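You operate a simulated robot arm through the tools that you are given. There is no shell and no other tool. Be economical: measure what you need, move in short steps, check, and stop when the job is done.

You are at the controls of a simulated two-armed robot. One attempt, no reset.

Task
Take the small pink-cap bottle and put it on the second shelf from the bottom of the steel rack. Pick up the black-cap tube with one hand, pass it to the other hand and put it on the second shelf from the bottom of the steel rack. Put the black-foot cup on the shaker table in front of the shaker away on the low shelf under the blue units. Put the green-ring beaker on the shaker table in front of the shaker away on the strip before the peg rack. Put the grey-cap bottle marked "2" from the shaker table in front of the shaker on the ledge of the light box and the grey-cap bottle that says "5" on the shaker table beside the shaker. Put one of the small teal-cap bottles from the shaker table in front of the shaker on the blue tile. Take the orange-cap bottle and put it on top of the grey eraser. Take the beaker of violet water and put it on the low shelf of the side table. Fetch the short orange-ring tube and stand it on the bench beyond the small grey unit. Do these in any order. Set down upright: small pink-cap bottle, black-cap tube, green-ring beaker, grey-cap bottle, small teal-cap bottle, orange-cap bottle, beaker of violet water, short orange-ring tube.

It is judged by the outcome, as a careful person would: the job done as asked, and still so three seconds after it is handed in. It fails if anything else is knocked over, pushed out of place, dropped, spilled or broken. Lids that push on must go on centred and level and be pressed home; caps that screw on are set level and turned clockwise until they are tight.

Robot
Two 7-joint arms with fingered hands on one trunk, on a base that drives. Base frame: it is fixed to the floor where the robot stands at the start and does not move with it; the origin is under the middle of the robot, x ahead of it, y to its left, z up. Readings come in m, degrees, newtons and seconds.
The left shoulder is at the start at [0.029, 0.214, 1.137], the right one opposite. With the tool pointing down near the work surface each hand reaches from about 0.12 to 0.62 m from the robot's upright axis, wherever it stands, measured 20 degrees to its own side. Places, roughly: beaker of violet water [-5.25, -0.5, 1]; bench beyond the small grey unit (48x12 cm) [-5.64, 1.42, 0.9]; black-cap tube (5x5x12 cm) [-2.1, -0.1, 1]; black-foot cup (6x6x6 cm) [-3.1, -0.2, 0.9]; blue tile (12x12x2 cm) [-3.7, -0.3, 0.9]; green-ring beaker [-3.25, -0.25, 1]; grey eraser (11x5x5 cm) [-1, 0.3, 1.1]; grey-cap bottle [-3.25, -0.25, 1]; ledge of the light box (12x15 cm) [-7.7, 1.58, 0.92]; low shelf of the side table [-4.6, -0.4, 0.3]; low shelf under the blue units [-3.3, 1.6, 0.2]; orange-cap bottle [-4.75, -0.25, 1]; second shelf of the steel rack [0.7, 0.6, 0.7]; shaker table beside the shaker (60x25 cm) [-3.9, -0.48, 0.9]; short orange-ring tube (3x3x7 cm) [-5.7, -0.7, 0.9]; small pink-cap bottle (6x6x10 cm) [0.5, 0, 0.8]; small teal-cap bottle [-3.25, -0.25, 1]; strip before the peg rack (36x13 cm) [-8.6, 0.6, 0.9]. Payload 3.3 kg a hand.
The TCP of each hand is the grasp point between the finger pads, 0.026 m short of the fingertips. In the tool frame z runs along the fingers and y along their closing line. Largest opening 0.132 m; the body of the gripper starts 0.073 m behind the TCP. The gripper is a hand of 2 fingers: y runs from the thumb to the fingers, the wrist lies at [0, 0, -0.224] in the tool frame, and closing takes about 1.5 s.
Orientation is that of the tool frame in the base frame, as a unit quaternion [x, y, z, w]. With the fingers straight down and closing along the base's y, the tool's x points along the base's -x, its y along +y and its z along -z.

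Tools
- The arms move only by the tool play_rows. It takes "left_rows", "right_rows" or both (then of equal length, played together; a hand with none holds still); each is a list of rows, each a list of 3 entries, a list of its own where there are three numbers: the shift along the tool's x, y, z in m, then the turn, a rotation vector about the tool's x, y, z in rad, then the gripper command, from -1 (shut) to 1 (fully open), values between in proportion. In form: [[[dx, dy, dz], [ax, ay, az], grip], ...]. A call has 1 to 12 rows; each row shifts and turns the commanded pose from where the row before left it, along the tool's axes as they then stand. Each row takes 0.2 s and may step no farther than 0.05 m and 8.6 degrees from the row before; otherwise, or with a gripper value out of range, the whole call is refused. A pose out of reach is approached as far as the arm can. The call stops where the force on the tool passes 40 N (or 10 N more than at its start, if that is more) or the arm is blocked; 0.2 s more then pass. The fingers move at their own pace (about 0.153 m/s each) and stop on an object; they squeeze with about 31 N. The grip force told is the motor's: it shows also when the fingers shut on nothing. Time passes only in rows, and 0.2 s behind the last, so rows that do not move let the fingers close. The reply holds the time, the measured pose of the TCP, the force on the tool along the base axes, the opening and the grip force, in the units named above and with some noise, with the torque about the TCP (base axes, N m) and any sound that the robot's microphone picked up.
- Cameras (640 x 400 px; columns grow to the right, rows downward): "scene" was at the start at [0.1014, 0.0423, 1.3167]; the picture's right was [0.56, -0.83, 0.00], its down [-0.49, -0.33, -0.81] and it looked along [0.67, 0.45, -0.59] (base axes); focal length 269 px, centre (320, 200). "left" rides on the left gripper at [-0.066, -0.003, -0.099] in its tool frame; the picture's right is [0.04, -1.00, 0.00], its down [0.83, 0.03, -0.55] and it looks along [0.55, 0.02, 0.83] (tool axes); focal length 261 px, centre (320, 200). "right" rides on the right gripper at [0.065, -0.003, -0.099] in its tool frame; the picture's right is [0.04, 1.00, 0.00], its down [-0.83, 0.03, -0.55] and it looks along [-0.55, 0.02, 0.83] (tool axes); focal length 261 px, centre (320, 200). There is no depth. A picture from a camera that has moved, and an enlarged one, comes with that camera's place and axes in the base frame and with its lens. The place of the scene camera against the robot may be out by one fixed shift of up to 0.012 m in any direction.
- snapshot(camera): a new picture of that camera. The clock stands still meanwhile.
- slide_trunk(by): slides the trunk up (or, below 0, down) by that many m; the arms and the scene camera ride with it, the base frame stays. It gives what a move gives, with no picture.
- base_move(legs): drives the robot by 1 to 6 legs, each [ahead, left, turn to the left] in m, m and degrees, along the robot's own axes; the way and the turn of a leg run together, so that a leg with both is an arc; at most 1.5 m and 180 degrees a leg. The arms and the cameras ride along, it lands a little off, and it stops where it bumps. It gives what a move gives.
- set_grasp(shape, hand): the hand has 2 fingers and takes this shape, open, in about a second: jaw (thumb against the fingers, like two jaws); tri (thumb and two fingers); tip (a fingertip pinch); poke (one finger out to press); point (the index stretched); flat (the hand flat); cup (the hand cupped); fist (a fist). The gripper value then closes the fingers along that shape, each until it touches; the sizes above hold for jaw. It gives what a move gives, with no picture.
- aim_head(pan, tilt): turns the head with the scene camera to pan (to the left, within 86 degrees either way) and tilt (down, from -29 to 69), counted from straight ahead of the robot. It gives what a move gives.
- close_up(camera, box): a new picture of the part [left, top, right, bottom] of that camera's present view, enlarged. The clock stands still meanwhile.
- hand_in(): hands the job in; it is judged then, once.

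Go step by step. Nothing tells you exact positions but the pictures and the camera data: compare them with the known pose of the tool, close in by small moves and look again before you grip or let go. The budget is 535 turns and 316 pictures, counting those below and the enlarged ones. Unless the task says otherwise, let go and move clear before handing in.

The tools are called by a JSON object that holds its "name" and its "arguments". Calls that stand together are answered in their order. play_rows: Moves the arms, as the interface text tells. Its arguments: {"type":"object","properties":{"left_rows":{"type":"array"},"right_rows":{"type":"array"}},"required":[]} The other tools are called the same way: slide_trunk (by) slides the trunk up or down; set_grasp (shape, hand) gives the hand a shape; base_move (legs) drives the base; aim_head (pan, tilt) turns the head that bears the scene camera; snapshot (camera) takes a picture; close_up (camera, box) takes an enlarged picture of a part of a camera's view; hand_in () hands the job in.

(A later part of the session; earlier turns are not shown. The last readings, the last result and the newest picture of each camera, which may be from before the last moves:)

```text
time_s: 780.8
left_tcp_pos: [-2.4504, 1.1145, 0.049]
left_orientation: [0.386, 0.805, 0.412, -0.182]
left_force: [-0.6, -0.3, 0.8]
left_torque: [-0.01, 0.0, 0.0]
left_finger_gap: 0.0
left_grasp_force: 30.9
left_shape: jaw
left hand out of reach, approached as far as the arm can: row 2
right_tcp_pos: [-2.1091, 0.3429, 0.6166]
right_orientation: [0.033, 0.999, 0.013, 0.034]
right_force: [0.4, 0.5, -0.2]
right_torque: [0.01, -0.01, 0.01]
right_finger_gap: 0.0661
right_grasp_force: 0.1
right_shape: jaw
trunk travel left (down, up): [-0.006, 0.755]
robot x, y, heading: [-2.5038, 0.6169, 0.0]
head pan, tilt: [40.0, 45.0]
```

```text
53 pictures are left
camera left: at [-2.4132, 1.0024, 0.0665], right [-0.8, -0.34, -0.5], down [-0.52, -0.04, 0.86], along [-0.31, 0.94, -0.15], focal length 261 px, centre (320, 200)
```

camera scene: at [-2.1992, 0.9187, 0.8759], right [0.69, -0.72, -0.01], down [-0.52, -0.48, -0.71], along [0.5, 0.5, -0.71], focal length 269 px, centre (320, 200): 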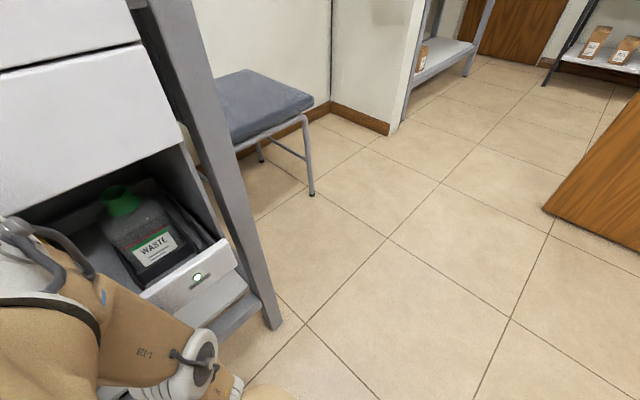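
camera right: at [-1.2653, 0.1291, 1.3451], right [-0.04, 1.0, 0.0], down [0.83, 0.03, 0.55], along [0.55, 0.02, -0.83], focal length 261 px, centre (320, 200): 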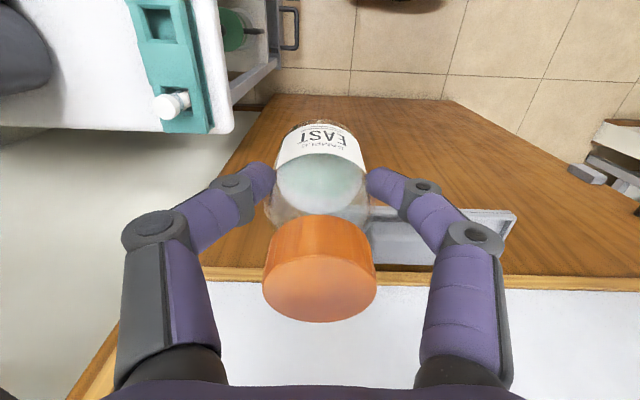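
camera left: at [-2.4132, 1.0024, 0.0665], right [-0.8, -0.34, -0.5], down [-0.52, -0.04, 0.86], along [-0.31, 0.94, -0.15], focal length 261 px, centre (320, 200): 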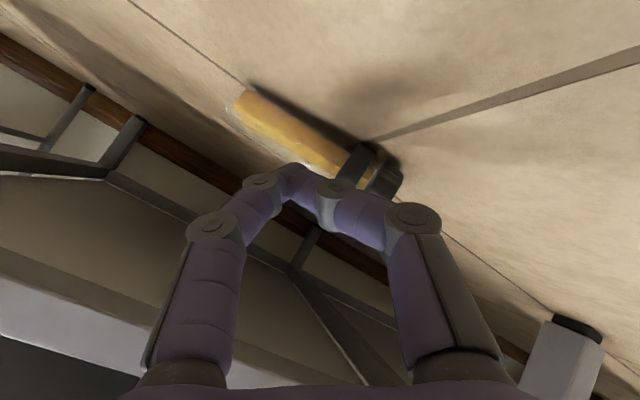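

{"name": "play_rows", "arguments": {"left_rows": [[[0.0145, 0.0137, -0.0152], [0, 0, 0], -1]]}}

{"name": "base_move", "arguments": {"legs": [[-0.015, 0.04, 0]]}}

{"name": "play_rows", "arguments": {"left_rows": [[[-0.0145, -0.0137, 0.0152], [0, 0, 0], -1], [[-0.008, -0.0075, 0.0083], [0, 0, 0], -1], [[0, 0, 0], [0, 0, 0], -1]]}}

{"name": "base_move", "arguments": {"legs": [[0, -0.08, 0]]}}

{"name": "base_move", "arguments": {"legs": [[0, -0.08, 0]]}}

{"name": "snapshot", "arguments": {"camera": "left"}}

```text
time_s: 781.2
left_tcp_pos: [-2.4423, 1.1163, 0.0644]
left_orientation: [0.384, 0.808, 0.41, -0.18]
left_force: [-1.0, -0.1, -0.4]
left_torque: [0.02, 0.0, 0.01]
left_finger_gap: 0.0
left_grasp_force: 31.1
left_shape: jaw
right_tcp_pos: [-2.1083, 0.3468, 0.6093]
right_orientation: [0.032, 0.999, 0.007, 0.028]
right_force: [1.1, -0.8, 0.2]
right_torque: [0.01, -0.03, 0.01]
right_finger_gap: 0.0662
right_grasp_force: 0.0
right_shape: jaw
trunk travel left (down, up): [-0.006, 0.755]
robot x, y, heading: [-2.5004, 0.6181, 0.1]
head pan, tilt: [40.0, 45.0]
```

```text
time_s: 782.1
left_tcp_pos: [-2.4595, 1.1514, 0.0642]
left_orientation: [0.387, 0.808, 0.406, -0.179]
left_force: [0.1, -0.1, -0.2]
left_torque: [0.02, 0.03, -0.03]
left_finger_gap: 0.0001
left_grasp_force: 31.3
left_shape: jaw
right_tcp_pos: [-2.1234, 0.3884, 0.6146]
right_orientation: [0.033, 0.999, 0.007, 0.031]
right_force: [-0.1, -0.3, -0.2]
right_torque: [-0.01, 0.02, 0.03]
right_finger_gap: 0.0662
right_grasp_force: 0.0
right_shape: jaw
trunk travel left (down, up): [-0.006, 0.755]
robot x, y, heading: [-2.5205, 0.6549, -0.1]
head pan, tilt: [40.0, 45.0]
```

```text
time_s: 782.9
left_tcp_pos: [-2.4653, 1.1537, 0.0501]
left_orientation: [0.387, 0.805, 0.411, -0.184]
left_force: [-2.6, -1.2, 17.0]
left_torque: [-0.03, 0.0, 0.01]
left_finger_gap: 0.0002
left_grasp_force: 30.7
left_shape: jaw
left hand out of reach, approached as far as the arm can: row 2
right_tcp_pos: [-2.1249, 0.3826, 0.6154]
right_orientation: [0.032, 0.999, 0.012, 0.035]
right_force: [0.3, 0.6, -0.4]
right_torque: [0.02, 0.01, 0.04]
right_finger_gap: 0.0659
right_grasp_force: 0.0
right_shape: jaw
trunk travel left (down, up): [-0.006, 0.755]
robot x, y, heading: [-2.525, 0.6568, -0.1]
head pan, tilt: [40.0, 45.0]
```

```text
time_s: 784.0
left_tcp_pos: [-2.4648, 1.0733, 0.0484]
left_orientation: [0.386, 0.805, 0.412, -0.183]
left_force: [0.2, 0.4, -0.1]
left_torque: [-0.01, 0.03, 0.02]
left_finger_gap: 0.0
left_grasp_force: 31.0
left_shape: jaw
right_tcp_pos: [-2.1252, 0.3018, 0.6151]
right_orientation: [0.033, 0.999, 0.013, 0.034]
right_force: [-0.7, 0.2, 0.6]
right_torque: [0.01, 0.0, 0.02]
right_finger_gap: 0.0663
right_grasp_force: 0.1
right_shape: jaw
trunk travel left (down, up): [-0.006, 0.755]
robot x, y, heading: [-2.5206, 0.5769, 0.1]
head pan, tilt: [40.0, 45.0]
```

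```text
time_s: 785.0
left_tcp_pos: [-2.4647, 0.993, 0.0488]
left_orientation: [0.386, 0.805, 0.412, -0.183]
left_force: [-0.1, 0.1, 1.0]
left_torque: [0.01, 0.0, -0.02]
left_finger_gap: 0.0001
left_grasp_force: 31.1
left_shape: jaw
right_tcp_pos: [-2.1253, 0.2219, 0.6157]
right_orientation: [0.033, 0.999, 0.013, 0.035]
right_force: [-0.9, -0.5, 0.2]
right_torque: [0.01, -0.02, -0.03]
right_finger_gap: 0.0665
right_grasp_force: 0.1
right_shape: jaw
trunk travel left (down, up): [-0.006, 0.755]
robot x, y, heading: [-2.5199, 0.4958, 0.2]
head pan, tilt: [40.0, 45.0]
```

```text
52 pictures are left
camera left: at [-2.4278, 0.8821, 0.0657], right [-0.8, -0.34, -0.5], down [-0.52, -0.04, 0.86], along [-0.31, 0.94, -0.14], focal length 261 px, centre (320, 200)
```

left: 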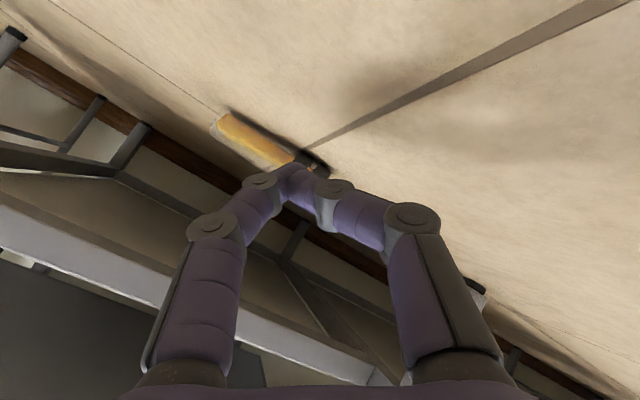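

The tube is now mostly clear of the table edge, at about (-2.39,1.16)–(-2.465,1.05). I raise up and restore the left arm, then turn to face it.

{"name": "slide_trunk", "arguments": {"by": 0.35}}

{"name": "play_rows", "arguments": {"left_rows": [[[0, 0, -0.02], [0.088, -0.039, -0.083], 0], [[0, 0, -0.02], [0.088, -0.039, -0.083], 0], [[0, 0, 0], [0.088, -0.039, -0.083], 0], [[0, 0, 0], [0.088, -0.039, -0.083], 0], [[0, 0, 0], [0.088, -0.039, -0.083], 0], [[0, 0, 0], [0.088, -0.039, -0.083], 0], [[0, 0, 0], [0.088, -0.039, -0.083], 0], [[0, 0, 0], [0.088, -0.039, -0.083], 0], [[0, 0, 0], [0.088, -0.039, -0.083], 0], [[0, 0, 0], [0.088, -0.039, -0.083], 0]]}}

{"name": "play_rows", "arguments": {"left_rows": [[[-0.035, -0.025, 0], [0, 0, 0], 0], [[-0.035, -0.025, 0], [0, 0, 0], 0], [[-0.035, -0.025, 0], [0, 0, 0], 0], [[-0.035, -0.025, 0], [0, 0, 0], 0], [[-0.035, -0.025, 0], [0, 0, 0], 0], [[-0.035, -0.025, 0], [0, 0, 0], 0], [[-0.035, -0.025, 0], [0, 0, 0], 0], [[-0.035, -0.025, 0], [0, 0, 0], 0]]}}

```text
time_s: 788.5
left_tcp_pos: [-2.3885, 0.9934, 0.4008]
left_orientation: [0.353, 0.819, 0.437, -0.116]
left_force: [-0.7, 0.5, 0.4]
left_torque: [0.0, 0.0, 0.01]
left_finger_gap: 0.0001
left_grasp_force: 30.9
left_shape: jaw
right_tcp_pos: [-2.1232, 0.2278, 0.9651]
right_orientation: [0.032, 0.999, 0.007, 0.031]
right_force: [-0.7, -0.2, -0.3]
right_torque: [0.0, -0.01, 0.02]
right_finger_gap: 0.0663
right_grasp_force: 0.0
right_shape: jaw
trunk travel left (down, up): [-0.356, 0.405]
robot x, y, heading: [-2.5214, 0.4956, 0.1]
head pan, tilt: [40.0, 45.0]
```

```text
time_s: 790.7
left_tcp_pos: [-2.391, 0.9615, 0.4271]
left_orientation: [-0.003, 0.997, -0.006, 0.082]
left_force: [0.3, 0.1, -0.3]
left_torque: [-0.02, 0.01, -0.02]
left_finger_gap: 0.0656
left_grasp_force: 0.1
left_shape: jaw
right_tcp_pos: [-2.1226, 0.2285, 0.9658]
right_orientation: [0.031, 0.999, 0.007, 0.032]
right_force: [-0.3, -0.1, 0.1]
right_torque: [-0.04, -0.01, -0.01]
right_finger_gap: 0.0662
right_grasp_force: 0.0
right_shape: jaw
trunk travel left (down, up): [-0.356, 0.405]
robot x, y, heading: [-2.5191, 0.494, -0.2]
head pan, tilt: [40.0, 45.0]
```

```text
time_s: 792.5
left_tcp_pos: [-2.1153, 0.7637, 0.4726]
left_orientation: [-0.002, 0.997, -0.005, 0.078]
left_force: [-0.2, 0.0, 0.3]
left_torque: [0.0, -0.01, 0.0]
left_finger_gap: 0.0656
left_grasp_force: 0.2
left_shape: jaw
right_tcp_pos: [-2.1228, 0.2273, 0.9641]
right_orientation: [0.032, 0.999, 0.006, 0.032]
right_force: [0.0, -0.3, -0.2]
right_torque: [-0.02, 0.0, -0.01]
right_finger_gap: 0.0661
right_grasp_force: 0.0
right_shape: jaw
trunk travel left (down, up): [-0.356, 0.405]
robot x, y, heading: [-2.5205, 0.495, -0.1]
head pan, tilt: [40.0, 45.0]
```

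{"name": "play_rows", "arguments": {"left_rows": [[[0.02, 0, -0.03], [0, 0.08, 0], 0], [[0.02, 0, -0.03], [0, 0.08, 0], 0], [[0.02, 0, -0.03], [0, 0, 0], 0]], "right_rows": [[[0.03, 0.02, 0], [0, 0, 0], 0], [[0.03, 0.02, 0], [0.02, 0.06, -0.06], 0], [[0.03, 0.02, 0], [0, 0, 0], 0]]}}

{"name": "base_move", "arguments": {"legs": [[0, 0, 90], [0.17, 0.1, 0]]}}

{"name": "snapshot", "arguments": {"camera": "right"}}

```text
time_s: 793.3
left_tcp_pos: [-2.1824, 0.7637, 0.557]
left_orientation: [-0.002, 1.0, -0.005, -0.001]
left_force: [0.0, 0.4, 0.4]
left_torque: [0.02, -0.02, -0.02]
left_finger_gap: 0.0655
left_grasp_force: 0.0
left_shape: jaw
right_tcp_pos: [-2.2111, 0.2897, 0.9603]
right_orientation: [0.003, 1.0, -0.004, 0.002]
right_force: [-0.4, -0.1, 0.4]
right_torque: [-0.02, -0.01, 0.01]
right_finger_gap: 0.0663
right_grasp_force: 0.2
right_shape: jaw
trunk travel left (down, up): [-0.356, 0.405]
robot x, y, heading: [-2.5179, 0.493, -0.3]
head pan, tilt: [40.0, 45.0]
```

```text
time_s: 798.7
left_tcp_pos: [-2.8915, 1.0059, 0.557]
left_orientation: [0.711, -0.703, 0.003, -0.003]
left_force: [0.5, 0.0, 0.3]
left_torque: [-0.02, 0.0, -0.01]
left_finger_gap: 0.0657
left_grasp_force: 0.1
left_shape: jaw
right_tcp_pos: [-2.417, 0.9808, 0.9596]
right_orientation: [0.708, -0.706, 0.002, -0.004]
right_force: [-0.3, 0.0, -0.1]
right_torque: [0.0, -0.07, 0.01]
right_finger_gap: 0.0662
right_grasp_force: 0.0
right_shape: jaw
trunk travel left (down, up): [-0.356, 0.405]
robot x, y, heading: [-2.6225, 0.6701, 90.5]
head pan, tilt: [40.0, 45.0]
```

```text
51 pictures are left
camera right: at [-2.4165, 0.9142, 1.0585], right [-1.0, -0.04, -0.01], down [-0.04, 0.83, 0.56], along [-0.02, 0.55, -0.83], focal length 261 px, centre (320, 200)
```

right: 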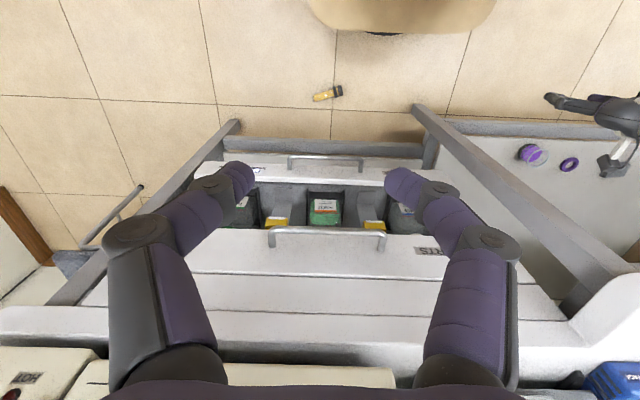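

Excellent: the tube now lies free on the floor from (-2.40,1.14) to its cap (-2.487,1.11). I'll pick it with the right hand near its bottom end; I roll the right hand ~70°, drop the trunk and lower the arm in front of the tube.

{"name": "play_rows", "arguments": {"right_rows": [[[0, 0, 0], [0, 0, 0.14], -0.2], [[0, 0, 0], [0, 0, 0.14], -0.2], [[0, 0, 0], [0, 0, 0.14], -0.2], [[0, 0, 0], [0, 0, 0.14], -0.2], [[0, 0, 0], [0, 0, 0.14], -0.2], [[0, 0, 0], [0, 0, 0.14], -0.2], [[0, 0, 0], [0, 0, 0.14], -0.2], [[0, 0, 0], [0, 0, 0.14], -0.2], [[0, 0, 0], [0, 0, 0.14], -0.2]], "left_rows": [[[0.02, 0, -0.03], [0, 0, 0], 0], [[0.02, 0, -0.03], [0, 0, 0], 0], [[0.02, 0, -0.03], [0, 0, 0], 0], [[0, 0, -0.03], [0, 0, 0], 0], [[0, 0, -0.03], [0, 0, 0], 0], [[0, 0, 0], [0, 0, 0], 0], [[0, 0, 0], [0, 0, 0], 0], [[0, 0, 0], [0, 0, 0], 0], [[0, 0, 0], [0, 0, 0], 0]]}}

{"name": "slide_trunk", "arguments": {"by": -0.352}}

{"name": "play_rows", "arguments": {"right_rows": [[[0, 0, 0.045], [0, 0, 0], -0.2], [[0, 0, 0.045], [0, 0, 0], -0.2], [[0, 0, 0.045], [0, 0, 0], -0.2], [[0, 0, 0.045], [0, 0, 0], -0.2], [[0, 0, 0.045], [0, 0, 0], -0.2], [[0, 0, 0.045], [0, 0, 0], -0.2], [[0, 0, 0.045], [0, 0, 0], -0.2], [[0, 0, 0.045], [0, 0, 0], -0.2]]}}

{"name": "snapshot", "arguments": {"camera": "right"}}

```text
time_s: 800.7
left_tcp_pos: [-2.8923, 0.9444, 0.7049]
left_orientation: [0.711, -0.703, 0.004, -0.005]
left_force: [-0.7, 0.3, 0.5]
left_torque: [0.0, 0.01, -0.04]
left_finger_gap: 0.0656
left_grasp_force: 0.0
left_shape: jaw
right_tcp_pos: [-2.4178, 0.9802, 0.9604]
right_orientation: [-0.155, 0.988, 0.002, 0.003]
right_force: [-0.4, -0.1, 0.8]
right_torque: [-0.05, 0.02, -0.02]
right_finger_gap: 0.0534
right_grasp_force: 0.1
right_shape: jaw
trunk travel left (down, up): [-0.356, 0.405]
robot x, y, heading: [-2.6205, 0.6698, 90.4]
head pan, tilt: [40.0, 45.0]
```

```text
time_s: 804.1
left_tcp_pos: [-2.8925, 0.9266, 0.3352]
left_orientation: [0.71, -0.702, 0.041, 0.034]
left_force: [0.3, 0.1, 0.5]
left_torque: [0.02, 0.0, 0.0]
left_finger_gap: 0.0656
left_grasp_force: 0.0
left_shape: jaw
right_tcp_pos: [-2.4173, 0.9932, 0.5513]
right_orientation: [-0.155, 0.982, -0.11, -0.013]
right_force: [-0.4, 0.4, -0.9]
right_torque: [-0.01, 0.01, -0.03]
right_finger_gap: 0.0535
right_grasp_force: 0.1
right_shape: jaw
trunk travel left (down, up): [-0.004, 0.757]
robot x, y, heading: [-2.6185, 0.6687, 90.3]
head pan, tilt: [40.0, 45.0]
```

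```text
time_s: 805.9
left_tcp_pos: [-2.8916, 0.9261, 0.3357]
left_orientation: [0.71, -0.702, 0.041, 0.033]
left_force: [0.2, -0.6, -0.9]
left_torque: [0.01, -0.03, 0.03]
left_finger_gap: 0.0656
left_grasp_force: 0.1
left_shape: jaw
right_tcp_pos: [-2.3944, 0.9319, 0.2479]
right_orientation: [-0.156, 0.981, -0.11, -0.013]
right_force: [0.2, -0.3, -0.3]
right_torque: [-0.04, 0.0, 0.05]
right_finger_gap: 0.0529
right_grasp_force: 0.0
right_shape: jaw
right hand out of reach, approached as far as the arm can: row 1, 2, 3
trunk travel left (down, up): [-0.004, 0.757]
robot x, y, heading: [-2.6209, 0.6701, 90.4]
head pan, tilt: [40.0, 45.0]
```

```text
50 pictures are left
camera right: at [-2.4577, 0.931, 0.3482], right [-0.35, 0.91, -0.21], down [0.78, 0.41, 0.48], along [0.53, 0.0, -0.85], focal length 261 px, centre (320, 200)
```

right: 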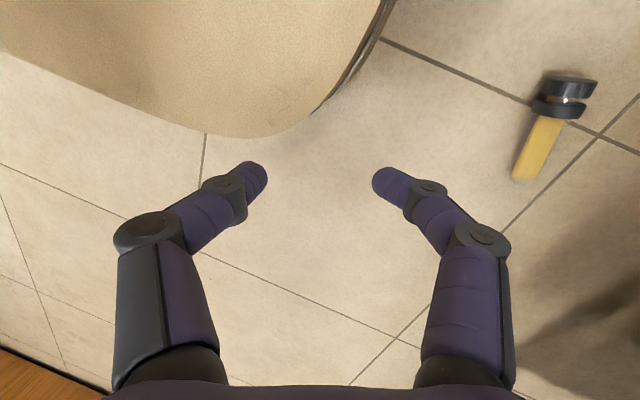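

The tube is at (-2.40,1.145)→cap (-2.488,1.115). I level the hand, drive 11 cm closer and move above the tube's bottom half.

{"name": "play_rows", "arguments": {"right_rows": [[[0, 0, 0], [-0.108, -0.035, 0], -0.2], [[0, 0, 0], [-0.108, -0.035, 0], -0.2], [[0, 0, 0.04], [0, 0, 0], -0.2], [[0, 0, 0.04], [0, 0, 0], -0.2], [[0, 0, 0.04], [0, 0, 0], -0.2]]}}

{"name": "base_move", "arguments": {"legs": [[0.11, 0, 0]]}}

{"name": "play_rows", "arguments": {"right_rows": [[[0.003, 0.033, 0], [0, 0, 0], -0.2], [[0.003, 0.033, 0], [0, 0, 0], -0.2], [[0, 0.03, 0], [0, 0, 0], -0.2]]}}

{"name": "snapshot", "arguments": {"camera": "right"}}

```text
time_s: 807.1
left_tcp_pos: [-2.8916, 0.9275, 0.3354]
left_orientation: [0.71, -0.702, 0.04, 0.033]
left_force: [0.8, 0.7, -0.3]
left_torque: [0.0, 0.02, -0.01]
left_finger_gap: 0.0659
left_grasp_force: 0.1
left_shape: jaw
right_tcp_pos: [-2.3907, 0.9315, 0.1275]
right_orientation: [-0.157, 0.988, 0.0, 0.005]
right_force: [-0.4, -0.3, 0.1]
right_torque: [-0.01, -0.01, -0.03]
right_finger_gap: 0.0528
right_grasp_force: 0.1
right_shape: jaw
trunk travel left (down, up): [-0.004, 0.757]
robot x, y, heading: [-2.6224, 0.6735, 90.4]
head pan, tilt: [40.0, 45.0]
```

```text
time_s: 808.3
left_tcp_pos: [-2.8924, 1.0379, 0.3358]
left_orientation: [0.708, -0.704, 0.041, 0.033]
left_force: [0.3, 0.0, 0.7]
left_torque: [0.0, -0.02, 0.03]
left_finger_gap: 0.0656
left_grasp_force: 0.0
left_shape: jaw
right_tcp_pos: [-2.3903, 1.0414, 0.1269]
right_orientation: [-0.155, 0.988, 0.001, 0.004]
right_force: [-0.1, -0.3, -0.4]
right_torque: [0.0, 0.02, 0.0]
right_finger_gap: 0.0531
right_grasp_force: 0.1
right_shape: jaw
trunk travel left (down, up): [-0.004, 0.757]
robot x, y, heading: [-2.6226, 0.7799, 90.0]
head pan, tilt: [40.0, 45.0]
```

```text
time_s: 809.1
left_tcp_pos: [-2.8926, 1.0385, 0.3342]
left_orientation: [0.709, -0.703, 0.041, 0.033]
left_force: [-0.5, 0.0, 0.4]
left_torque: [-0.01, 0.04, -0.01]
left_finger_gap: 0.0656
left_grasp_force: 0.1
left_shape: jaw
right_tcp_pos: [-2.4272, 1.1311, 0.1269]
right_orientation: [-0.155, 0.988, 0.001, 0.005]
right_force: [-0.1, 0.1, -0.3]
right_torque: [-0.01, -0.01, 0.01]
right_finger_gap: 0.0528
right_grasp_force: 0.1
right_shape: jaw
trunk travel left (down, up): [-0.004, 0.757]
robot x, y, heading: [-2.6228, 0.7835, 90.2]
head pan, tilt: [40.0, 45.0]
```

```text
49 pictures are left
camera right: at [-2.4911, 1.1071, 0.2257], right [-0.35, 0.94, 0.0], down [0.78, 0.29, 0.56], along [0.53, 0.19, -0.83], focal length 261 px, centre (320, 200)
```

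right: 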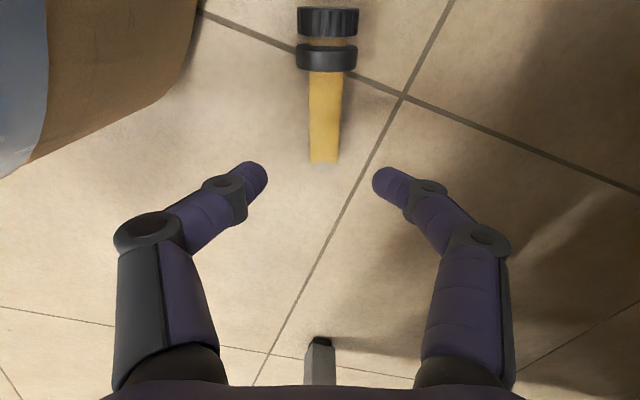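

Perfectly aligned. I shift 1.2 cm toward its bottom end, descend and close.

{"name": "play_rows", "arguments": {"right_rows": [[[-0.012, 0.002, 0.03], [0, 0, 0], -0.2], [[0, 0, 0.03], [0, 0, 0], -0.2], [[0, 0, 0.025], [0, 0, 0], -0.2], [[0, 0, 0.012], [0, 0, 0], -0.2], [[0, 0, 0], [0, 0, 0], -0.2]]}}

{"name": "snapshot", "arguments": {"camera": "right"}}

```text
time_s: 810.3
left_tcp_pos: [-2.8923, 1.0389, 0.3343]
left_orientation: [0.709, -0.703, 0.042, 0.033]
left_force: [0.1, -0.1, 0.1]
left_torque: [0.06, -0.01, 0.04]
left_finger_gap: 0.0657
left_grasp_force: 0.0
left_shape: jaw
right_tcp_pos: [-2.4164, 1.1374, 0.0309]
right_orientation: [-0.155, 0.988, 0.001, 0.005]
right_force: [-1.0, -0.1, 0.3]
right_torque: [-0.04, -0.03, -0.02]
right_finger_gap: 0.053
right_grasp_force: 0.1
right_shape: jaw
trunk travel left (down, up): [-0.004, 0.757]
robot x, y, heading: [-2.6242, 0.7817, 90.1]
head pan, tilt: [40.0, 45.0]
```

```text
48 pictures are left
camera right: at [-2.4787, 1.1133, 0.1289], right [-0.35, 0.94, 0.0], down [0.78, 0.29, 0.56], along [0.53, 0.19, -0.83], focal length 261 px, centre (320, 200)
```

right: 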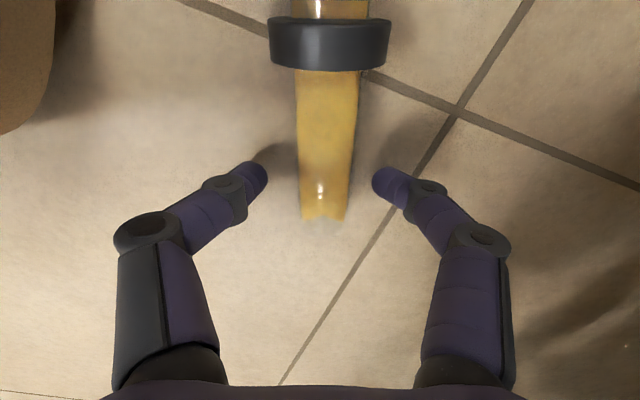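

{"name": "play_rows", "arguments": {"right_rows": [[[0, 0, 0.004], [0, 0, 0], -0.5], [[0, 0, 0], [0, 0, 0], -0.8], [[0, 0, 0], [0, 0, 0], -1], [[0, 0, 0], [0, 0, 0], -1], [[0, 0, 0], [0, 0, 0], -1], [[0, 0, 0], [0, 0, 0], -1], [[0, 0, -0.02], [0, 0, 0], -1], [[0, 0, -0.02], [0, 0, 0], -1]]}}

{"name": "snapshot", "arguments": {"camera": "right"}}

```text
time_s: 812.1
left_tcp_pos: [-2.8921, 1.0383, 0.3353]
left_orientation: [0.709, -0.704, 0.041, 0.033]
left_force: [0.6, 0.0, 0.4]
left_torque: [-0.02, 0.03, 0.0]
left_finger_gap: 0.0658
left_grasp_force: 0.0
left_shape: jaw
right_tcp_pos: [-2.4159, 1.1378, 0.0671]
right_orientation: [-0.156, 0.988, 0.001, 0.004]
right_force: [-0.7, -0.1, 0.0]
right_torque: [0.01, -0.04, 0.02]
right_finger_gap: 0.0201
right_grasp_force: 30.5
right_shape: jaw
trunk travel left (down, up): [-0.004, 0.757]
robot x, y, heading: [-2.6187, 0.7795, 90.3]
head pan, tilt: [40.0, 45.0]
```

```text
47 pictures are left
camera right: at [-2.4792, 1.1133, 0.1645], right [-0.35, 0.94, 0.0], down [0.78, 0.29, 0.56], along [0.53, 0.19, -0.83], focal length 261 px, centre (320, 200)
```

right: 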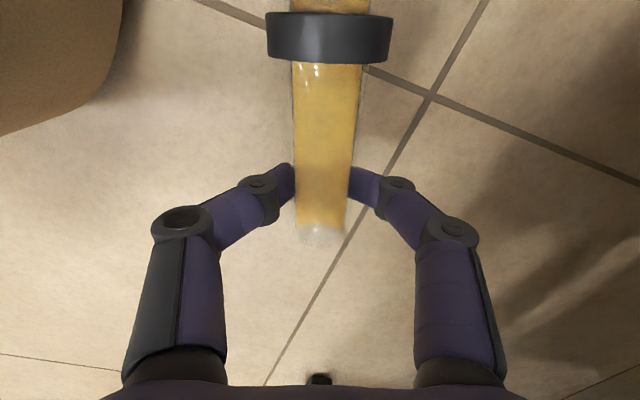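

Held securely (2.0 cm). I lift it, back out from the table and raise the trunk for the handover.

{"name": "play_rows", "arguments": {"right_rows": [[[0, 0, -0.03], [0, 0, 0], -1], [[0, 0, -0.03], [0, 0, 0], -1]]}}

{"name": "base_move", "arguments": {"legs": [[-0.3, 0, 0]]}}

{"name": "slide_trunk", "arguments": {"by": 0.35}}

{"name": "play_rows", "arguments": {"right_rows": [[[0, 0, -0.03], [0, 0, 0.1], -1], [[0, 0, -0.03], [0, 0, 0.1], -1], [[0, 0, -0.03], [0, 0, 0.1], -1], [[0, 0, -0.03], [0, 0, 0], -1], [[0, 0, -0.03], [0, 0, 0], -1], [[0, 0, -0.03], [0, 0, 0], -1], [[0, 0, -0.03], [0, 0, 0], -1]]}}

{"name": "snapshot", "arguments": {"camera": "right"}}

```text
time_s: 812.7
left_tcp_pos: [-2.8919, 1.0372, 0.3346]
left_orientation: [0.709, -0.703, 0.041, 0.033]
left_force: [-0.4, 0.1, 0.2]
left_torque: [0.01, -0.05, -0.02]
left_finger_gap: 0.0658
left_grasp_force: 0.1
left_shape: jaw
right_tcp_pos: [-2.4151, 1.1365, 0.1273]
right_orientation: [-0.155, 0.988, 0.001, 0.005]
right_force: [0.7, -0.7, -1.1]
right_torque: [0.01, -0.01, 0.03]
right_finger_gap: 0.0195
right_grasp_force: 31.2
right_shape: jaw
trunk travel left (down, up): [-0.004, 0.757]
robot x, y, heading: [-2.6246, 0.7784, 90.2]
head pan, tilt: [40.0, 45.0]
```

```text
time_s: 814.7
left_tcp_pos: [-2.8904, 0.7414, 0.3351]
left_orientation: [0.708, -0.704, 0.041, 0.033]
left_force: [-0.6, -0.1, 0.1]
left_torque: [0.0, 0.03, 0.02]
left_finger_gap: 0.0655
left_grasp_force: 0.1
left_shape: jaw
right_tcp_pos: [-2.4136, 0.84, 0.1274]
right_orientation: [-0.155, 0.988, 0.0, 0.004]
right_force: [-1.2, 0.0, -1.0]
right_torque: [0.02, -0.02, 0.01]
right_finger_gap: 0.0197
right_grasp_force: 31.1
right_shape: jaw
trunk travel left (down, up): [-0.004, 0.757]
robot x, y, heading: [-2.6232, 0.4835, 90.0]
head pan, tilt: [40.0, 45.0]
```

```text
time_s: 818.2
left_tcp_pos: [-2.8901, 0.7416, 0.6847]
left_orientation: [0.709, -0.704, 0.04, 0.033]
left_force: [0.2, 0.3, -0.1]
left_torque: [-0.02, 0.01, -0.02]
left_finger_gap: 0.0657
left_grasp_force: 0.0
left_shape: jaw
right_tcp_pos: [-2.4134, 0.8381, 0.4768]
right_orientation: [-0.155, 0.988, 0.001, 0.005]
right_force: [-0.2, -0.4, -1.6]
right_torque: [0.01, -0.02, 0.0]
right_finger_gap: 0.0195
right_grasp_force: 30.2
right_shape: jaw
trunk travel left (down, up): [-0.354, 0.407]
robot x, y, heading: [-2.6214, 0.482, 89.9]
head pan, tilt: [40.0, 45.0]
```

```text
time_s: 819.8
left_tcp_pos: [-2.8914, 0.7412, 0.6846]
left_orientation: [0.707, -0.705, 0.04, 0.034]
left_force: [0.6, -0.2, -0.6]
left_torque: [-0.04, 0.01, -0.02]
left_finger_gap: 0.0656
left_grasp_force: 0.0
left_shape: jaw
right_tcp_pos: [-2.415, 0.835, 0.6519]
right_orientation: [-0.005, 1.0, 0.002, 0.003]
right_force: [0.8, 0.8, -1.7]
right_torque: [0.0, -0.02, 0.0]
right_finger_gap: 0.0184
right_grasp_force: 30.9
right_shape: jaw
right hand out of reach, approached as far as the arm can: row 6, 7
trunk travel left (down, up): [-0.354, 0.407]
robot x, y, heading: [-2.6186, 0.4819, 90.2]
head pan, tilt: [40.0, 45.0]
```

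```text
46 pictures are left
camera right: at [-2.4817, 0.8314, 0.7504], right [-0.05, 1.0, 0.0], down [0.83, 0.04, 0.56], along [0.56, 0.03, -0.83], focal length 261 px, centre (320, 200)
```

right: 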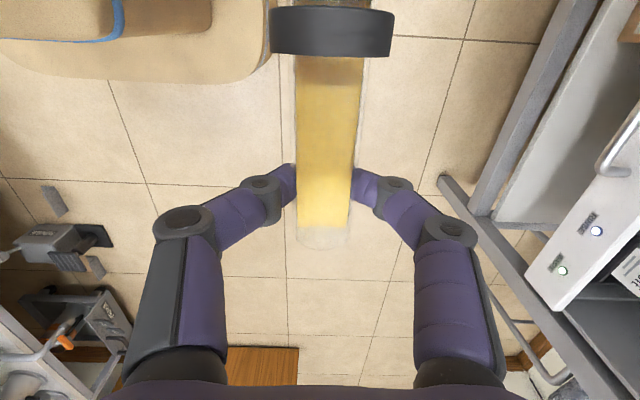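

The tube lies crosswise in the right hand with the cap to the left. I bring the right hand inward and roll the left hand -90° with an outward lean to take the cap.

{"name": "play_rows", "arguments": {"left_rows": [[[0, 0, -0.01], [0.04, 0.03, -0.143], 0.2], [[0, 0, -0.01], [0, 0, -0.143], 0.2], [[0, 0, -0.01], [0, 0, -0.143], 0.2], [[0, 0, -0.01], [0, 0, -0.143], 0.2], [[0, 0, -0.01], [0, 0, -0.143], 0.2], [[0, 0, -0.01], [0, 0, -0.143], 0.2], [[0, 0, -0.01], [0, 0, -0.143], 0.2], [[0, 0, -0.01], [0, 0, -0.143], 0.2], [[0, 0, -0.01], [0, 0, -0.143], 0.2], [[0, 0, 0], [0, 0, -0.143], 0.2], [[0, 0, 0], [0, 0, -0.14], 0.2]], "right_rows": [[[0.02, 0, 0], [0, 0, 0], -1], [[0.02, 0, 0], [0, 0, 0], -1], [[0.02, 0, 0], [0, 0, 0], -1], [[0.02, 0, 0], [0, 0, 0], -1], [[0.02, 0, 0], [0, 0, 0], -1], [[0, 0, 0], [0, 0, 0], -1], [[0, 0, 0], [0, 0, 0], -1], [[0, 0, 0], [0, 0, 0], -1], [[0, 0, 0], [0, 0, 0], -1], [[0, 0, 0], [0, 0, 0], -1], [[0, 0, 0], [0, 0, 0], -1]]}}

{"name": "play_rows", "arguments": {"left_rows": [[[0, 0, 0], [0, 0.13, 0], 0.2], [[0, 0, 0], [0, 0.13, 0], 0.2], [[0, 0, 0], [0, 0.13, 0], 0.2], [[0, 0, 0], [0, 0.13, 0], 0.2]]}}

```text
refused: row 1 steps farther than a row can; nothing moved
```

```text
time_s: 820.8
left_tcp_pos: [-2.8897, 0.7427, 0.6857]
left_orientation: [0.674, -0.671, 0.223, 0.213]
left_force: [-0.1, -0.4, -0.6]
left_torque: [0.0, 0.0, -0.02]
left_finger_gap: 0.0787
left_grasp_force: 0.1
left_shape: jaw
right_tcp_pos: [-2.4133, 0.8345, 0.6517]
right_orientation: [-0.005, 1.0, 0.002, 0.004]
right_force: [-0.5, -0.4, 0.1]
right_torque: [0.0, -0.02, 0.01]
right_finger_gap: 0.019
right_grasp_force: 31.0
right_shape: jaw
trunk travel left (down, up): [-0.354, 0.407]
robot x, y, heading: [-2.6207, 0.4823, 90.2]
head pan, tilt: [40.0, 45.0]
```

{"name": "play_rows", "arguments": {"left_rows": [[[0, 0, 0], [0, -0.125, 0], 0.2], [[0, 0, 0], [0, -0.125, 0], 0.2], [[0, 0, 0], [0, -0.125, 0], 0.2], [[0, 0, 0], [0, -0.125, 0], 0.2], [[0, 0, 0], [0, -0.124, 0], 0.2]], "right_rows": [[[0.02, 0, 0], [0, 0, 0], -1], [[0.02, 0, 0], [0, 0, 0], -1], [[0.02, 0, 0], [0, 0, 0], -1], [[0.02, 0, 0], [0, 0, 0], -1], [[0.02, 0, 0], [0, 0, 0], -1]]}}

{"name": "play_rows", "arguments": {"left_rows": [[[0, 0, -0.01], [0, 0, -0.143], 0.2], [[0, 0, -0.01], [0, 0, -0.143], 0.2], [[0, 0, -0.01], [0, 0, -0.143], 0.2], [[0, 0, -0.01], [0, 0, -0.143], 0.2], [[0, 0, -0.01], [0, 0, -0.143], 0.2], [[0, 0, -0.01], [0, 0, -0.143], 0.2], [[0, 0, -0.01], [0, 0, -0.143], 0.2], [[0, 0, -0.01], [0, 0, -0.143], 0.2], [[0, 0, -0.01], [0, 0, -0.143], 0.2], [[0, 0, 0], [0, 0, -0.143], 0.2], [[0, 0, 0], [0, 0, -0.14], 0.2]]}}

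{"name": "play_rows", "arguments": {"left_rows": [[[0, 0, 0], [0, 0.13, 0], 0.2], [[0, 0, 0], [0, 0.13, 0], 0.2], [[0, 0, 0], [0, 0.13, 0], 0.2], [[0, 0, 0], [0, 0.13, 0], 0.2]]}}

```text
time_s: 822.0
left_tcp_pos: [-2.8897, 0.742, 0.6862]
left_orientation: [0.71, -0.705, 0.004, -0.003]
left_force: [1.5, -0.1, 0.0]
left_torque: [0.01, 0.03, 0.03]
left_finger_gap: 0.0789
left_grasp_force: 0.1
left_shape: jaw
right_tcp_pos: [-2.5136, 0.8323, 0.6512]
right_orientation: [-0.005, 1.0, 0.002, 0.003]
right_force: [-0.1, -0.4, 0.0]
right_torque: [-0.04, -0.03, 0.02]
right_finger_gap: 0.0188
right_grasp_force: 30.7
right_shape: jaw
trunk travel left (down, up): [-0.354, 0.407]
robot x, y, heading: [-2.6223, 0.4798, 90.1]
head pan, tilt: [40.0, 45.0]
```

```text
time_s: 824.4
left_tcp_pos: [-2.8905, 0.7421, 0.7748]
left_orientation: [1.0, 0.003, 0.005, 0.001]
left_force: [-0.2, 1.3, -0.1]
left_torque: [0.0, -0.02, 0.0]
left_finger_gap: 0.0785
left_grasp_force: 0.1
left_shape: jaw
right_tcp_pos: [-2.5133, 0.8325, 0.652]
right_orientation: [-0.005, 1.0, 0.002, 0.004]
right_force: [-0.8, 0.4, -0.1]
right_torque: [0.0, -0.01, 0.02]
right_finger_gap: 0.0188
right_grasp_force: 30.9
right_shape: jaw
trunk travel left (down, up): [-0.354, 0.407]
robot x, y, heading: [-2.6193, 0.4848, 89.9]
head pan, tilt: [40.0, 45.0]
```

```text
time_s: 825.4
left_tcp_pos: [-2.8918, 0.7429, 0.7762]
left_orientation: [0.965, 0.002, 0.263, -0.001]
left_force: [0.3, 0.0, 0.4]
left_torque: [-0.01, -0.02, 0.0]
left_finger_gap: 0.0787
left_grasp_force: 0.1
left_shape: jaw
right_tcp_pos: [-2.5148, 0.8324, 0.6513]
right_orientation: [-0.006, 1.0, 0.001, 0.005]
right_force: [-0.1, -0.5, -0.5]
right_torque: [-0.01, -0.06, -0.02]
right_finger_gap: 0.0187
right_grasp_force: 30.8
right_shape: jaw
trunk travel left (down, up): [-0.354, 0.407]
robot x, y, heading: [-2.6206, 0.4841, 90.2]
head pan, tilt: [40.0, 45.0]
```

{"name": "play_rows", "arguments": {"left_rows": [[[0.0318, -0.015, 0.0262], [0, 0, 0], 0.2], [[0.0318, -0.015, 0.0262], [0, 0, 0], 0.2], [[0.0318, -0.015, 0.0262], [0, 0, 0], 0.2], [[0.0318, -0.015, 0.0262], [0, 0, 0], 0.2], [[0.0318, -0.015, 0.0262], [0, 0, 0], 0.2], [[0.0318, -0.015, 0.0262], [0, 0, 0], 0.2]]}}

{"name": "snapshot", "arguments": {"camera": "left"}}

```text
time_s: 826.8
left_tcp_pos: [-2.6471, 0.8319, 0.7358]
left_orientation: [0.965, 0.002, 0.262, 0.001]
left_force: [-0.2, -0.5, -0.5]
left_torque: [-0.04, 0.02, 0.01]
left_finger_gap: 0.0786
left_grasp_force: 0.1
left_shape: jaw
right_tcp_pos: [-2.5127, 0.8321, 0.6508]
right_orientation: [-0.006, 1.0, 0.002, 0.004]
right_force: [0.4, 0.6, -0.9]
right_torque: [-0.02, -0.04, -0.02]
right_finger_gap: 0.0186
right_grasp_force: 31.0
right_shape: jaw
trunk travel left (down, up): [-0.354, 0.407]
robot x, y, heading: [-2.6228, 0.482, 90.1]
head pan, tilt: [40.0, 45.0]
```

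```text
45 pictures are left
camera left: at [-2.7536, 0.8344, 0.7874], right [0.03, 1.0, 0.02], down [0.44, -0.03, 0.9], along [0.9, -0.02, -0.44], focal length 261 px, centre (320, 200)
```

left: 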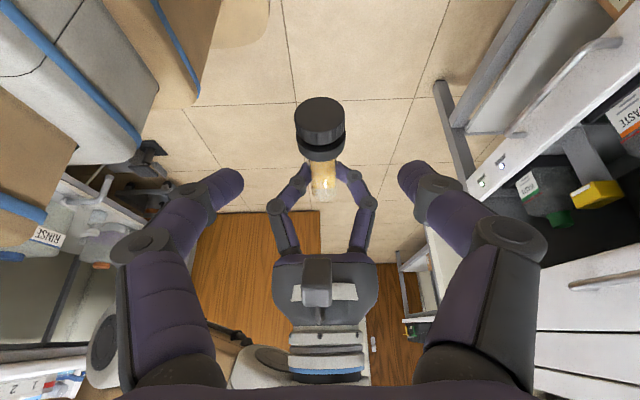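

Clear view of the cap; the approach is free. I advance 11 cm along the left hand's axis.

{"name": "play_rows", "arguments": {"left_rows": [[[0, 0, 0.03], [0, 0, 0], 0.2], [[0, 0, 0.03], [0, 0, 0], 0.2], [[0, 0, 0.025], [0, 0, 0], 0.2], [[0, 0, 0.022], [0, 0, 0], 0.2]]}}

{"name": "snapshot", "arguments": {"camera": "left"}}

```text
time_s: 827.8
left_tcp_pos: [-2.5938, 0.8328, 0.6415]
left_orientation: [0.965, 0.002, 0.262, 0.001]
left_force: [0.1, 0.2, -0.4]
left_torque: [0.03, 0.01, 0.0]
left_finger_gap: 0.0788
left_grasp_force: 0.1
left_shape: jaw
right_tcp_pos: [-2.5135, 0.8317, 0.6497]
right_orientation: [-0.006, 1.0, 0.002, 0.004]
right_force: [0.5, -1.4, -0.3]
right_torque: [-0.02, -0.02, 0.01]
right_finger_gap: 0.0185
right_grasp_force: 31.4
right_shape: jaw
trunk travel left (down, up): [-0.354, 0.407]
robot x, y, heading: [-2.6174, 0.4851, 90.1]
head pan, tilt: [40.0, 45.0]
```

```text
44 pictures are left
camera left: at [-2.7006, 0.835, 0.6936], right [0.03, 1.0, 0.02], down [0.44, -0.03, 0.9], along [0.9, -0.02, -0.44], focal length 261 px, centre (320, 200)
```

left: 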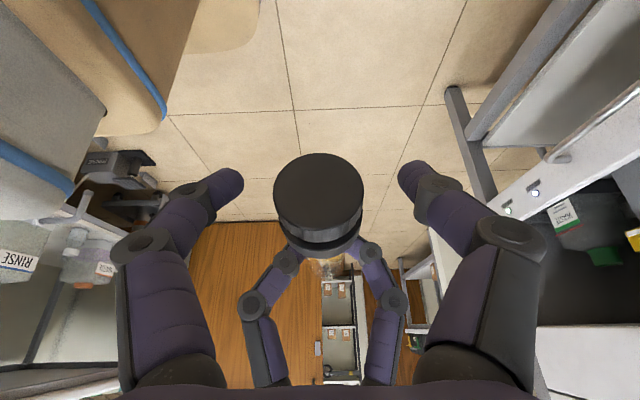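

Centred; the cap's top is right at the grasp point. I advance 1.2 cm more and close the left hand.

{"name": "play_rows", "arguments": {"left_rows": [[[0.0103, 0, 0.0061], [0, 0, 0], 0.2], [[0, 0, 0], [0, 0, 0], -0.1], [[0, 0, 0], [0, 0, 0], -0.5], [[0, 0, 0], [0, 0, 0], -1], [[0, 0, 0], [0, 0, 0], -1], [[0, 0, 0], [0, 0, 0], -1]]}}

{"name": "snapshot", "arguments": {"camera": "left"}}

```text
time_s: 829.2
left_tcp_pos: [-2.5809, 0.8336, 0.6427]
left_orientation: [0.965, 0.003, 0.263, 0.0]
left_force: [0.5, 0.7, 0.2]
left_torque: [-0.03, -0.02, 0.02]
left_finger_gap: 0.0237
left_grasp_force: 31.3
left_shape: jaw
right_tcp_pos: [-2.5132, 0.8323, 0.6505]
right_orientation: [-0.005, 1.0, 0.002, 0.004]
right_force: [-0.9, -0.8, -0.4]
right_torque: [0.05, 0.06, 0.1]
right_finger_gap: 0.019
right_grasp_force: 30.3
right_shape: jaw
trunk travel left (down, up): [-0.354, 0.407]
robot x, y, heading: [-2.6243, 0.4858, 89.8]
head pan, tilt: [40.0, 45.0]
```

```text
43 pictures are left
camera left: at [-2.6882, 0.8352, 0.6948], right [0.03, 1.0, 0.02], down [0.44, -0.03, 0.9], along [0.9, -0.02, -0.44], focal length 261 px, centre (320, 200)
```

left: 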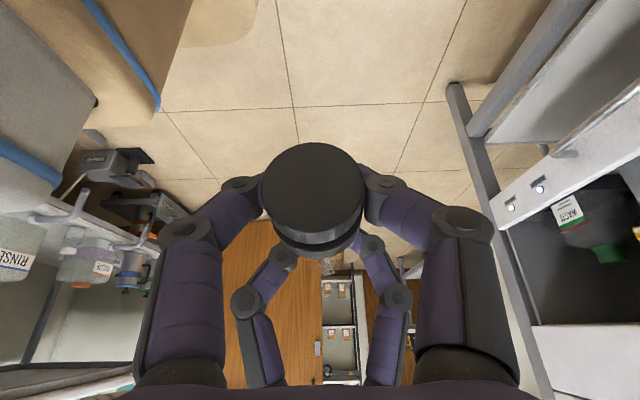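

The left hand has the cap (2.4 cm, in the groove). I open the right hand and raise it away.

{"name": "play_rows", "arguments": {"right_rows": [[[0, 0, 0], [0, 0, 0], -0.6], [[0, 0, 0], [0, 0, 0], -0.3], [[0, 0, 0], [0, 0, 0], 0], [[0, 0, 0], [0, 0, 0], 0], [[0, 0, -0.03], [0, 0, 0], 0], [[-0.01, 0, -0.04], [0, 0, 0], 0], [[-0.03, 0, -0.03], [0, 0, 0], 0], [[-0.04, 0, 0], [0, 0, 0], 0], [[-0.04, 0, 0], [0, 0, 0], 0]]}}

{"name": "snapshot", "arguments": {"camera": "left"}}

```text
time_s: 831.2
left_tcp_pos: [-2.5822, 0.8326, 0.6427]
left_orientation: [0.965, 0.002, 0.262, 0.0]
left_force: [-0.1, -0.2, 0.6]
left_torque: [0.01, -0.03, -0.03]
left_finger_gap: 0.0157
left_grasp_force: 30.4
left_shape: jaw
right_tcp_pos: [-2.4282, 0.8252, 0.6505]
right_orientation: [-0.005, 1.0, 0.001, 0.005]
right_force: [-0.3, 0.2, -0.2]
right_torque: [0.03, 0.01, 0.01]
right_finger_gap: 0.0654
right_grasp_force: 0.1
right_shape: jaw
right hand out of reach, approached as far as the arm can: row 5, 6, 7, 8, 9
trunk travel left (down, up): [-0.354, 0.407]
robot x, y, heading: [-2.6197, 0.4832, 90.0]
head pan, tilt: [40.0, 45.0]
```

```text
42 pictures are left
camera left: at [-2.6882, 0.8351, 0.6949], right [0.03, 1.0, 0.02], down [0.44, -0.03, 0.9], along [0.9, -0.02, -0.44], focal length 261 px, centre (320, 200)
```

left: 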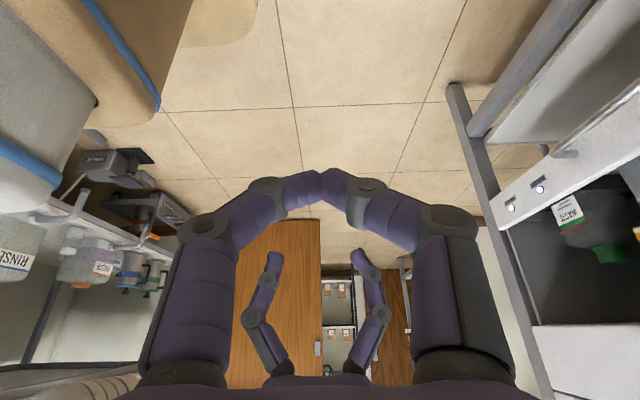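

The tube slipped out again as the right hand let go. I look for it.

{"name": "aim_head", "arguments": {"pan": 0, "tilt": 60}}

{"name": "snapshot", "arguments": {"camera": "scene"}}

{"name": "snapshot", "arguments": {"camera": "right"}}

```text
time_s: 832.2
left_tcp_pos: [-2.5825, 0.8329, 0.6422]
left_orientation: [0.965, 0.003, 0.262, 0.0]
left_force: [-0.4, -0.5, -0.5]
left_torque: [0.03, 0.0, 0.03]
left_finger_gap: 0.0154
left_grasp_force: 31.3
left_shape: jaw
right_tcp_pos: [-2.4309, 0.8263, 0.6507]
right_orientation: [-0.005, 1.0, 0.002, 0.004]
right_force: [0.0, 0.2, 0.3]
right_torque: [0.02, 0.0, 0.0]
right_finger_gap: 0.0655
right_grasp_force: 0.0
right_shape: jaw
trunk travel left (down, up): [-0.354, 0.407]
robot x, y, heading: [-2.6179, 0.4808, 90.3]
head pan, tilt: [0.0, 60.0]
```

```text
41 pictures are left
camera scene: at [-2.6166, 0.5767, 1.2192], right [1.0, 0.0, 0.0], down [0.0, -0.87, -0.5], along [0.0, 0.5, -0.87], focal length 269 px, centre (320, 200)
```

scene: 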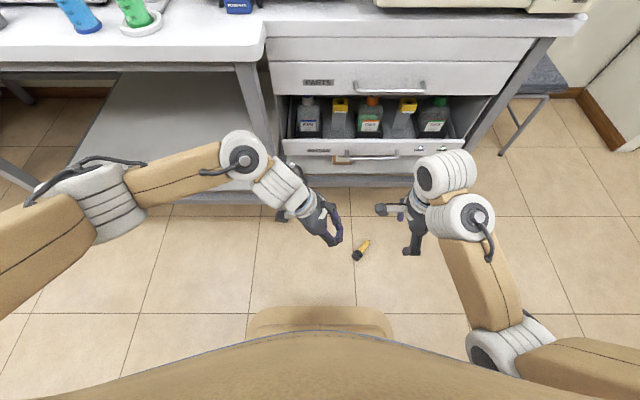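

```text
40 pictures are left
camera right: at [-2.4976, 0.8213, 0.7492], right [-0.05, 1.0, 0.0], down [0.83, 0.04, 0.56], along [0.56, 0.03, -0.83], focal length 261 px, centre (320, 200)
```

right: 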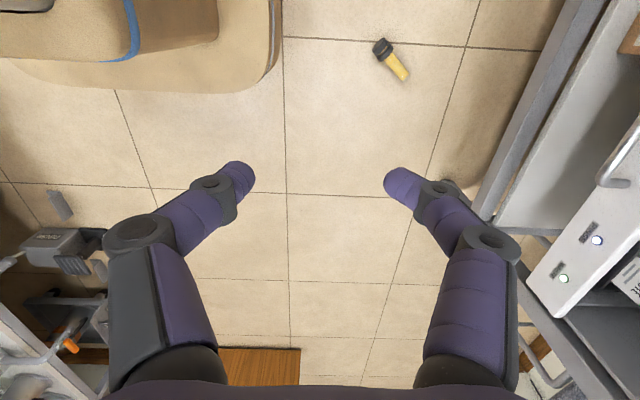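

It fell on open floor this time, at about (-2.40,1.04) → cap (-2.463,0.972). I'll pick it again at its very end and have the left hand take the glass body (not the cap). First I clear the left hand and roll the right.

{"name": "play_rows", "arguments": {"left_rows": [[[0, 0, -0.03], [0, 0, 0], 0], [[0, 0, -0.04], [0, 0, 0], 0], [[-0.03, 0, -0.03], [0, 0, 0], 0], [[-0.04, 0, 0], [0, 0, 0], 0], [[-0.04, 0, 0], [0, 0, 0], 0], [[-0.04, 0, 0], [0, 0, 0], 0]], "right_rows": [[[-0.01, 0, 0], [0, 0, -0.137], -0.2], [[-0.01, 0, 0], [0, 0, -0.137], -0.2], [[0, 0, 0], [0, 0, -0.137], -0.2], [[0, 0, 0], [0, 0, -0.137], -0.2], [[0, 0, 0], [0, 0, -0.137], -0.2], [[0, 0, 0], [0, 0, -0.137], -0.2]]}}

{"name": "slide_trunk", "arguments": {"by": -0.35}}

{"name": "play_rows", "arguments": {"right_rows": [[[0, 0, 0.03], [0, 0, 0], -0.2], [[0, 0, 0.04], [0, 0, 0], -0.2], [[0, 0, 0.04], [0, 0, 0], -0.2], [[0, 0, 0.04], [0, 0, 0], -0.2]]}}

{"name": "snapshot", "arguments": {"camera": "right"}}

```text
time_s: 833.6
left_tcp_pos: [-2.7623, 0.8323, 0.6521]
left_orientation: [0.965, 0.002, 0.262, 0.0]
left_force: [-0.7, -0.3, -0.1]
left_torque: [0.0, 0.02, 0.01]
left_finger_gap: 0.0653
left_grasp_force: 0.0
left_shape: jaw
right_tcp_pos: [-2.4087, 0.8268, 0.6515]
right_orientation: [-0.406, 0.914, 0.001, 0.004]
right_force: [0.2, 0.4, 0.4]
right_torque: [0.0, 0.02, 0.0]
right_finger_gap: 0.0531
right_grasp_force: 0.1
right_shape: jaw
trunk travel left (down, up): [-0.354, 0.407]
robot x, y, heading: [-2.6236, 0.4809, 90.0]
head pan, tilt: [0.0, 60.0]
```

```text
time_s: 837.0
left_tcp_pos: [-2.762, 0.8325, 0.3041]
left_orientation: [0.965, 0.002, 0.263, -0.001]
left_force: [1.1, -0.9, -0.3]
left_torque: [-0.02, 0.0, 0.02]
left_finger_gap: 0.0655
left_grasp_force: 0.0
left_shape: jaw
right_tcp_pos: [-2.4093, 0.7301, 0.2136]
right_orientation: [-0.399, 0.9, -0.162, -0.067]
right_force: [-0.4, 0.2, 0.4]
right_torque: [0.01, 0.0, 0.01]
right_finger_gap: 0.0534
right_grasp_force: 0.0
right_shape: jaw
trunk travel left (down, up): [-0.004, 0.757]
robot x, y, heading: [-2.6245, 0.4839, 90.0]
head pan, tilt: [0.0, 60.0]
```

```text
time_s: 838.0
left_tcp_pos: [-2.7622, 0.8328, 0.3038]
left_orientation: [0.965, 0.003, 0.263, -0.001]
left_force: [-0.1, 0.1, 0.5]
left_torque: [0.02, 0.01, 0.01]
left_finger_gap: 0.0655
left_grasp_force: 0.1
left_shape: jaw
right_tcp_pos: [-2.4077, 0.6861, 0.0895]
right_orientation: [-0.409, 0.895, -0.163, -0.068]
right_force: [8.2, -1.1, 50.6]
right_torque: [-0.46, 2.99, 0.19]
right_finger_gap: 0.053
right_grasp_force: 0.0
right_shape: jaw
trunk travel left (down, up): [-0.004, 0.757]
robot x, y, heading: [-2.6208, 0.4826, 90.0]
head pan, tilt: [0.0, 60.0]
stopped in row 4 (right hand): the force on the tool passed its limit at 191 N (the readings are from after the stop); the commanded pose is now the measured one
```

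```text
39 pictures are left
camera right: at [-2.451, 0.6716, 0.1997], right [-0.78, 0.58, -0.23], down [0.51, 0.8, 0.3], along [0.35, 0.12, -0.93], focal length 261 px, centre (320, 200)
```

right: 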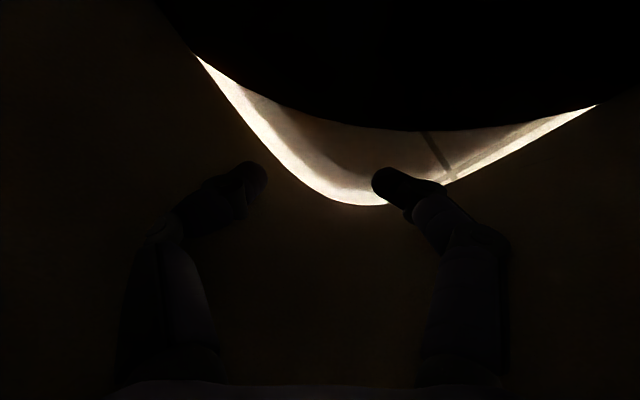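

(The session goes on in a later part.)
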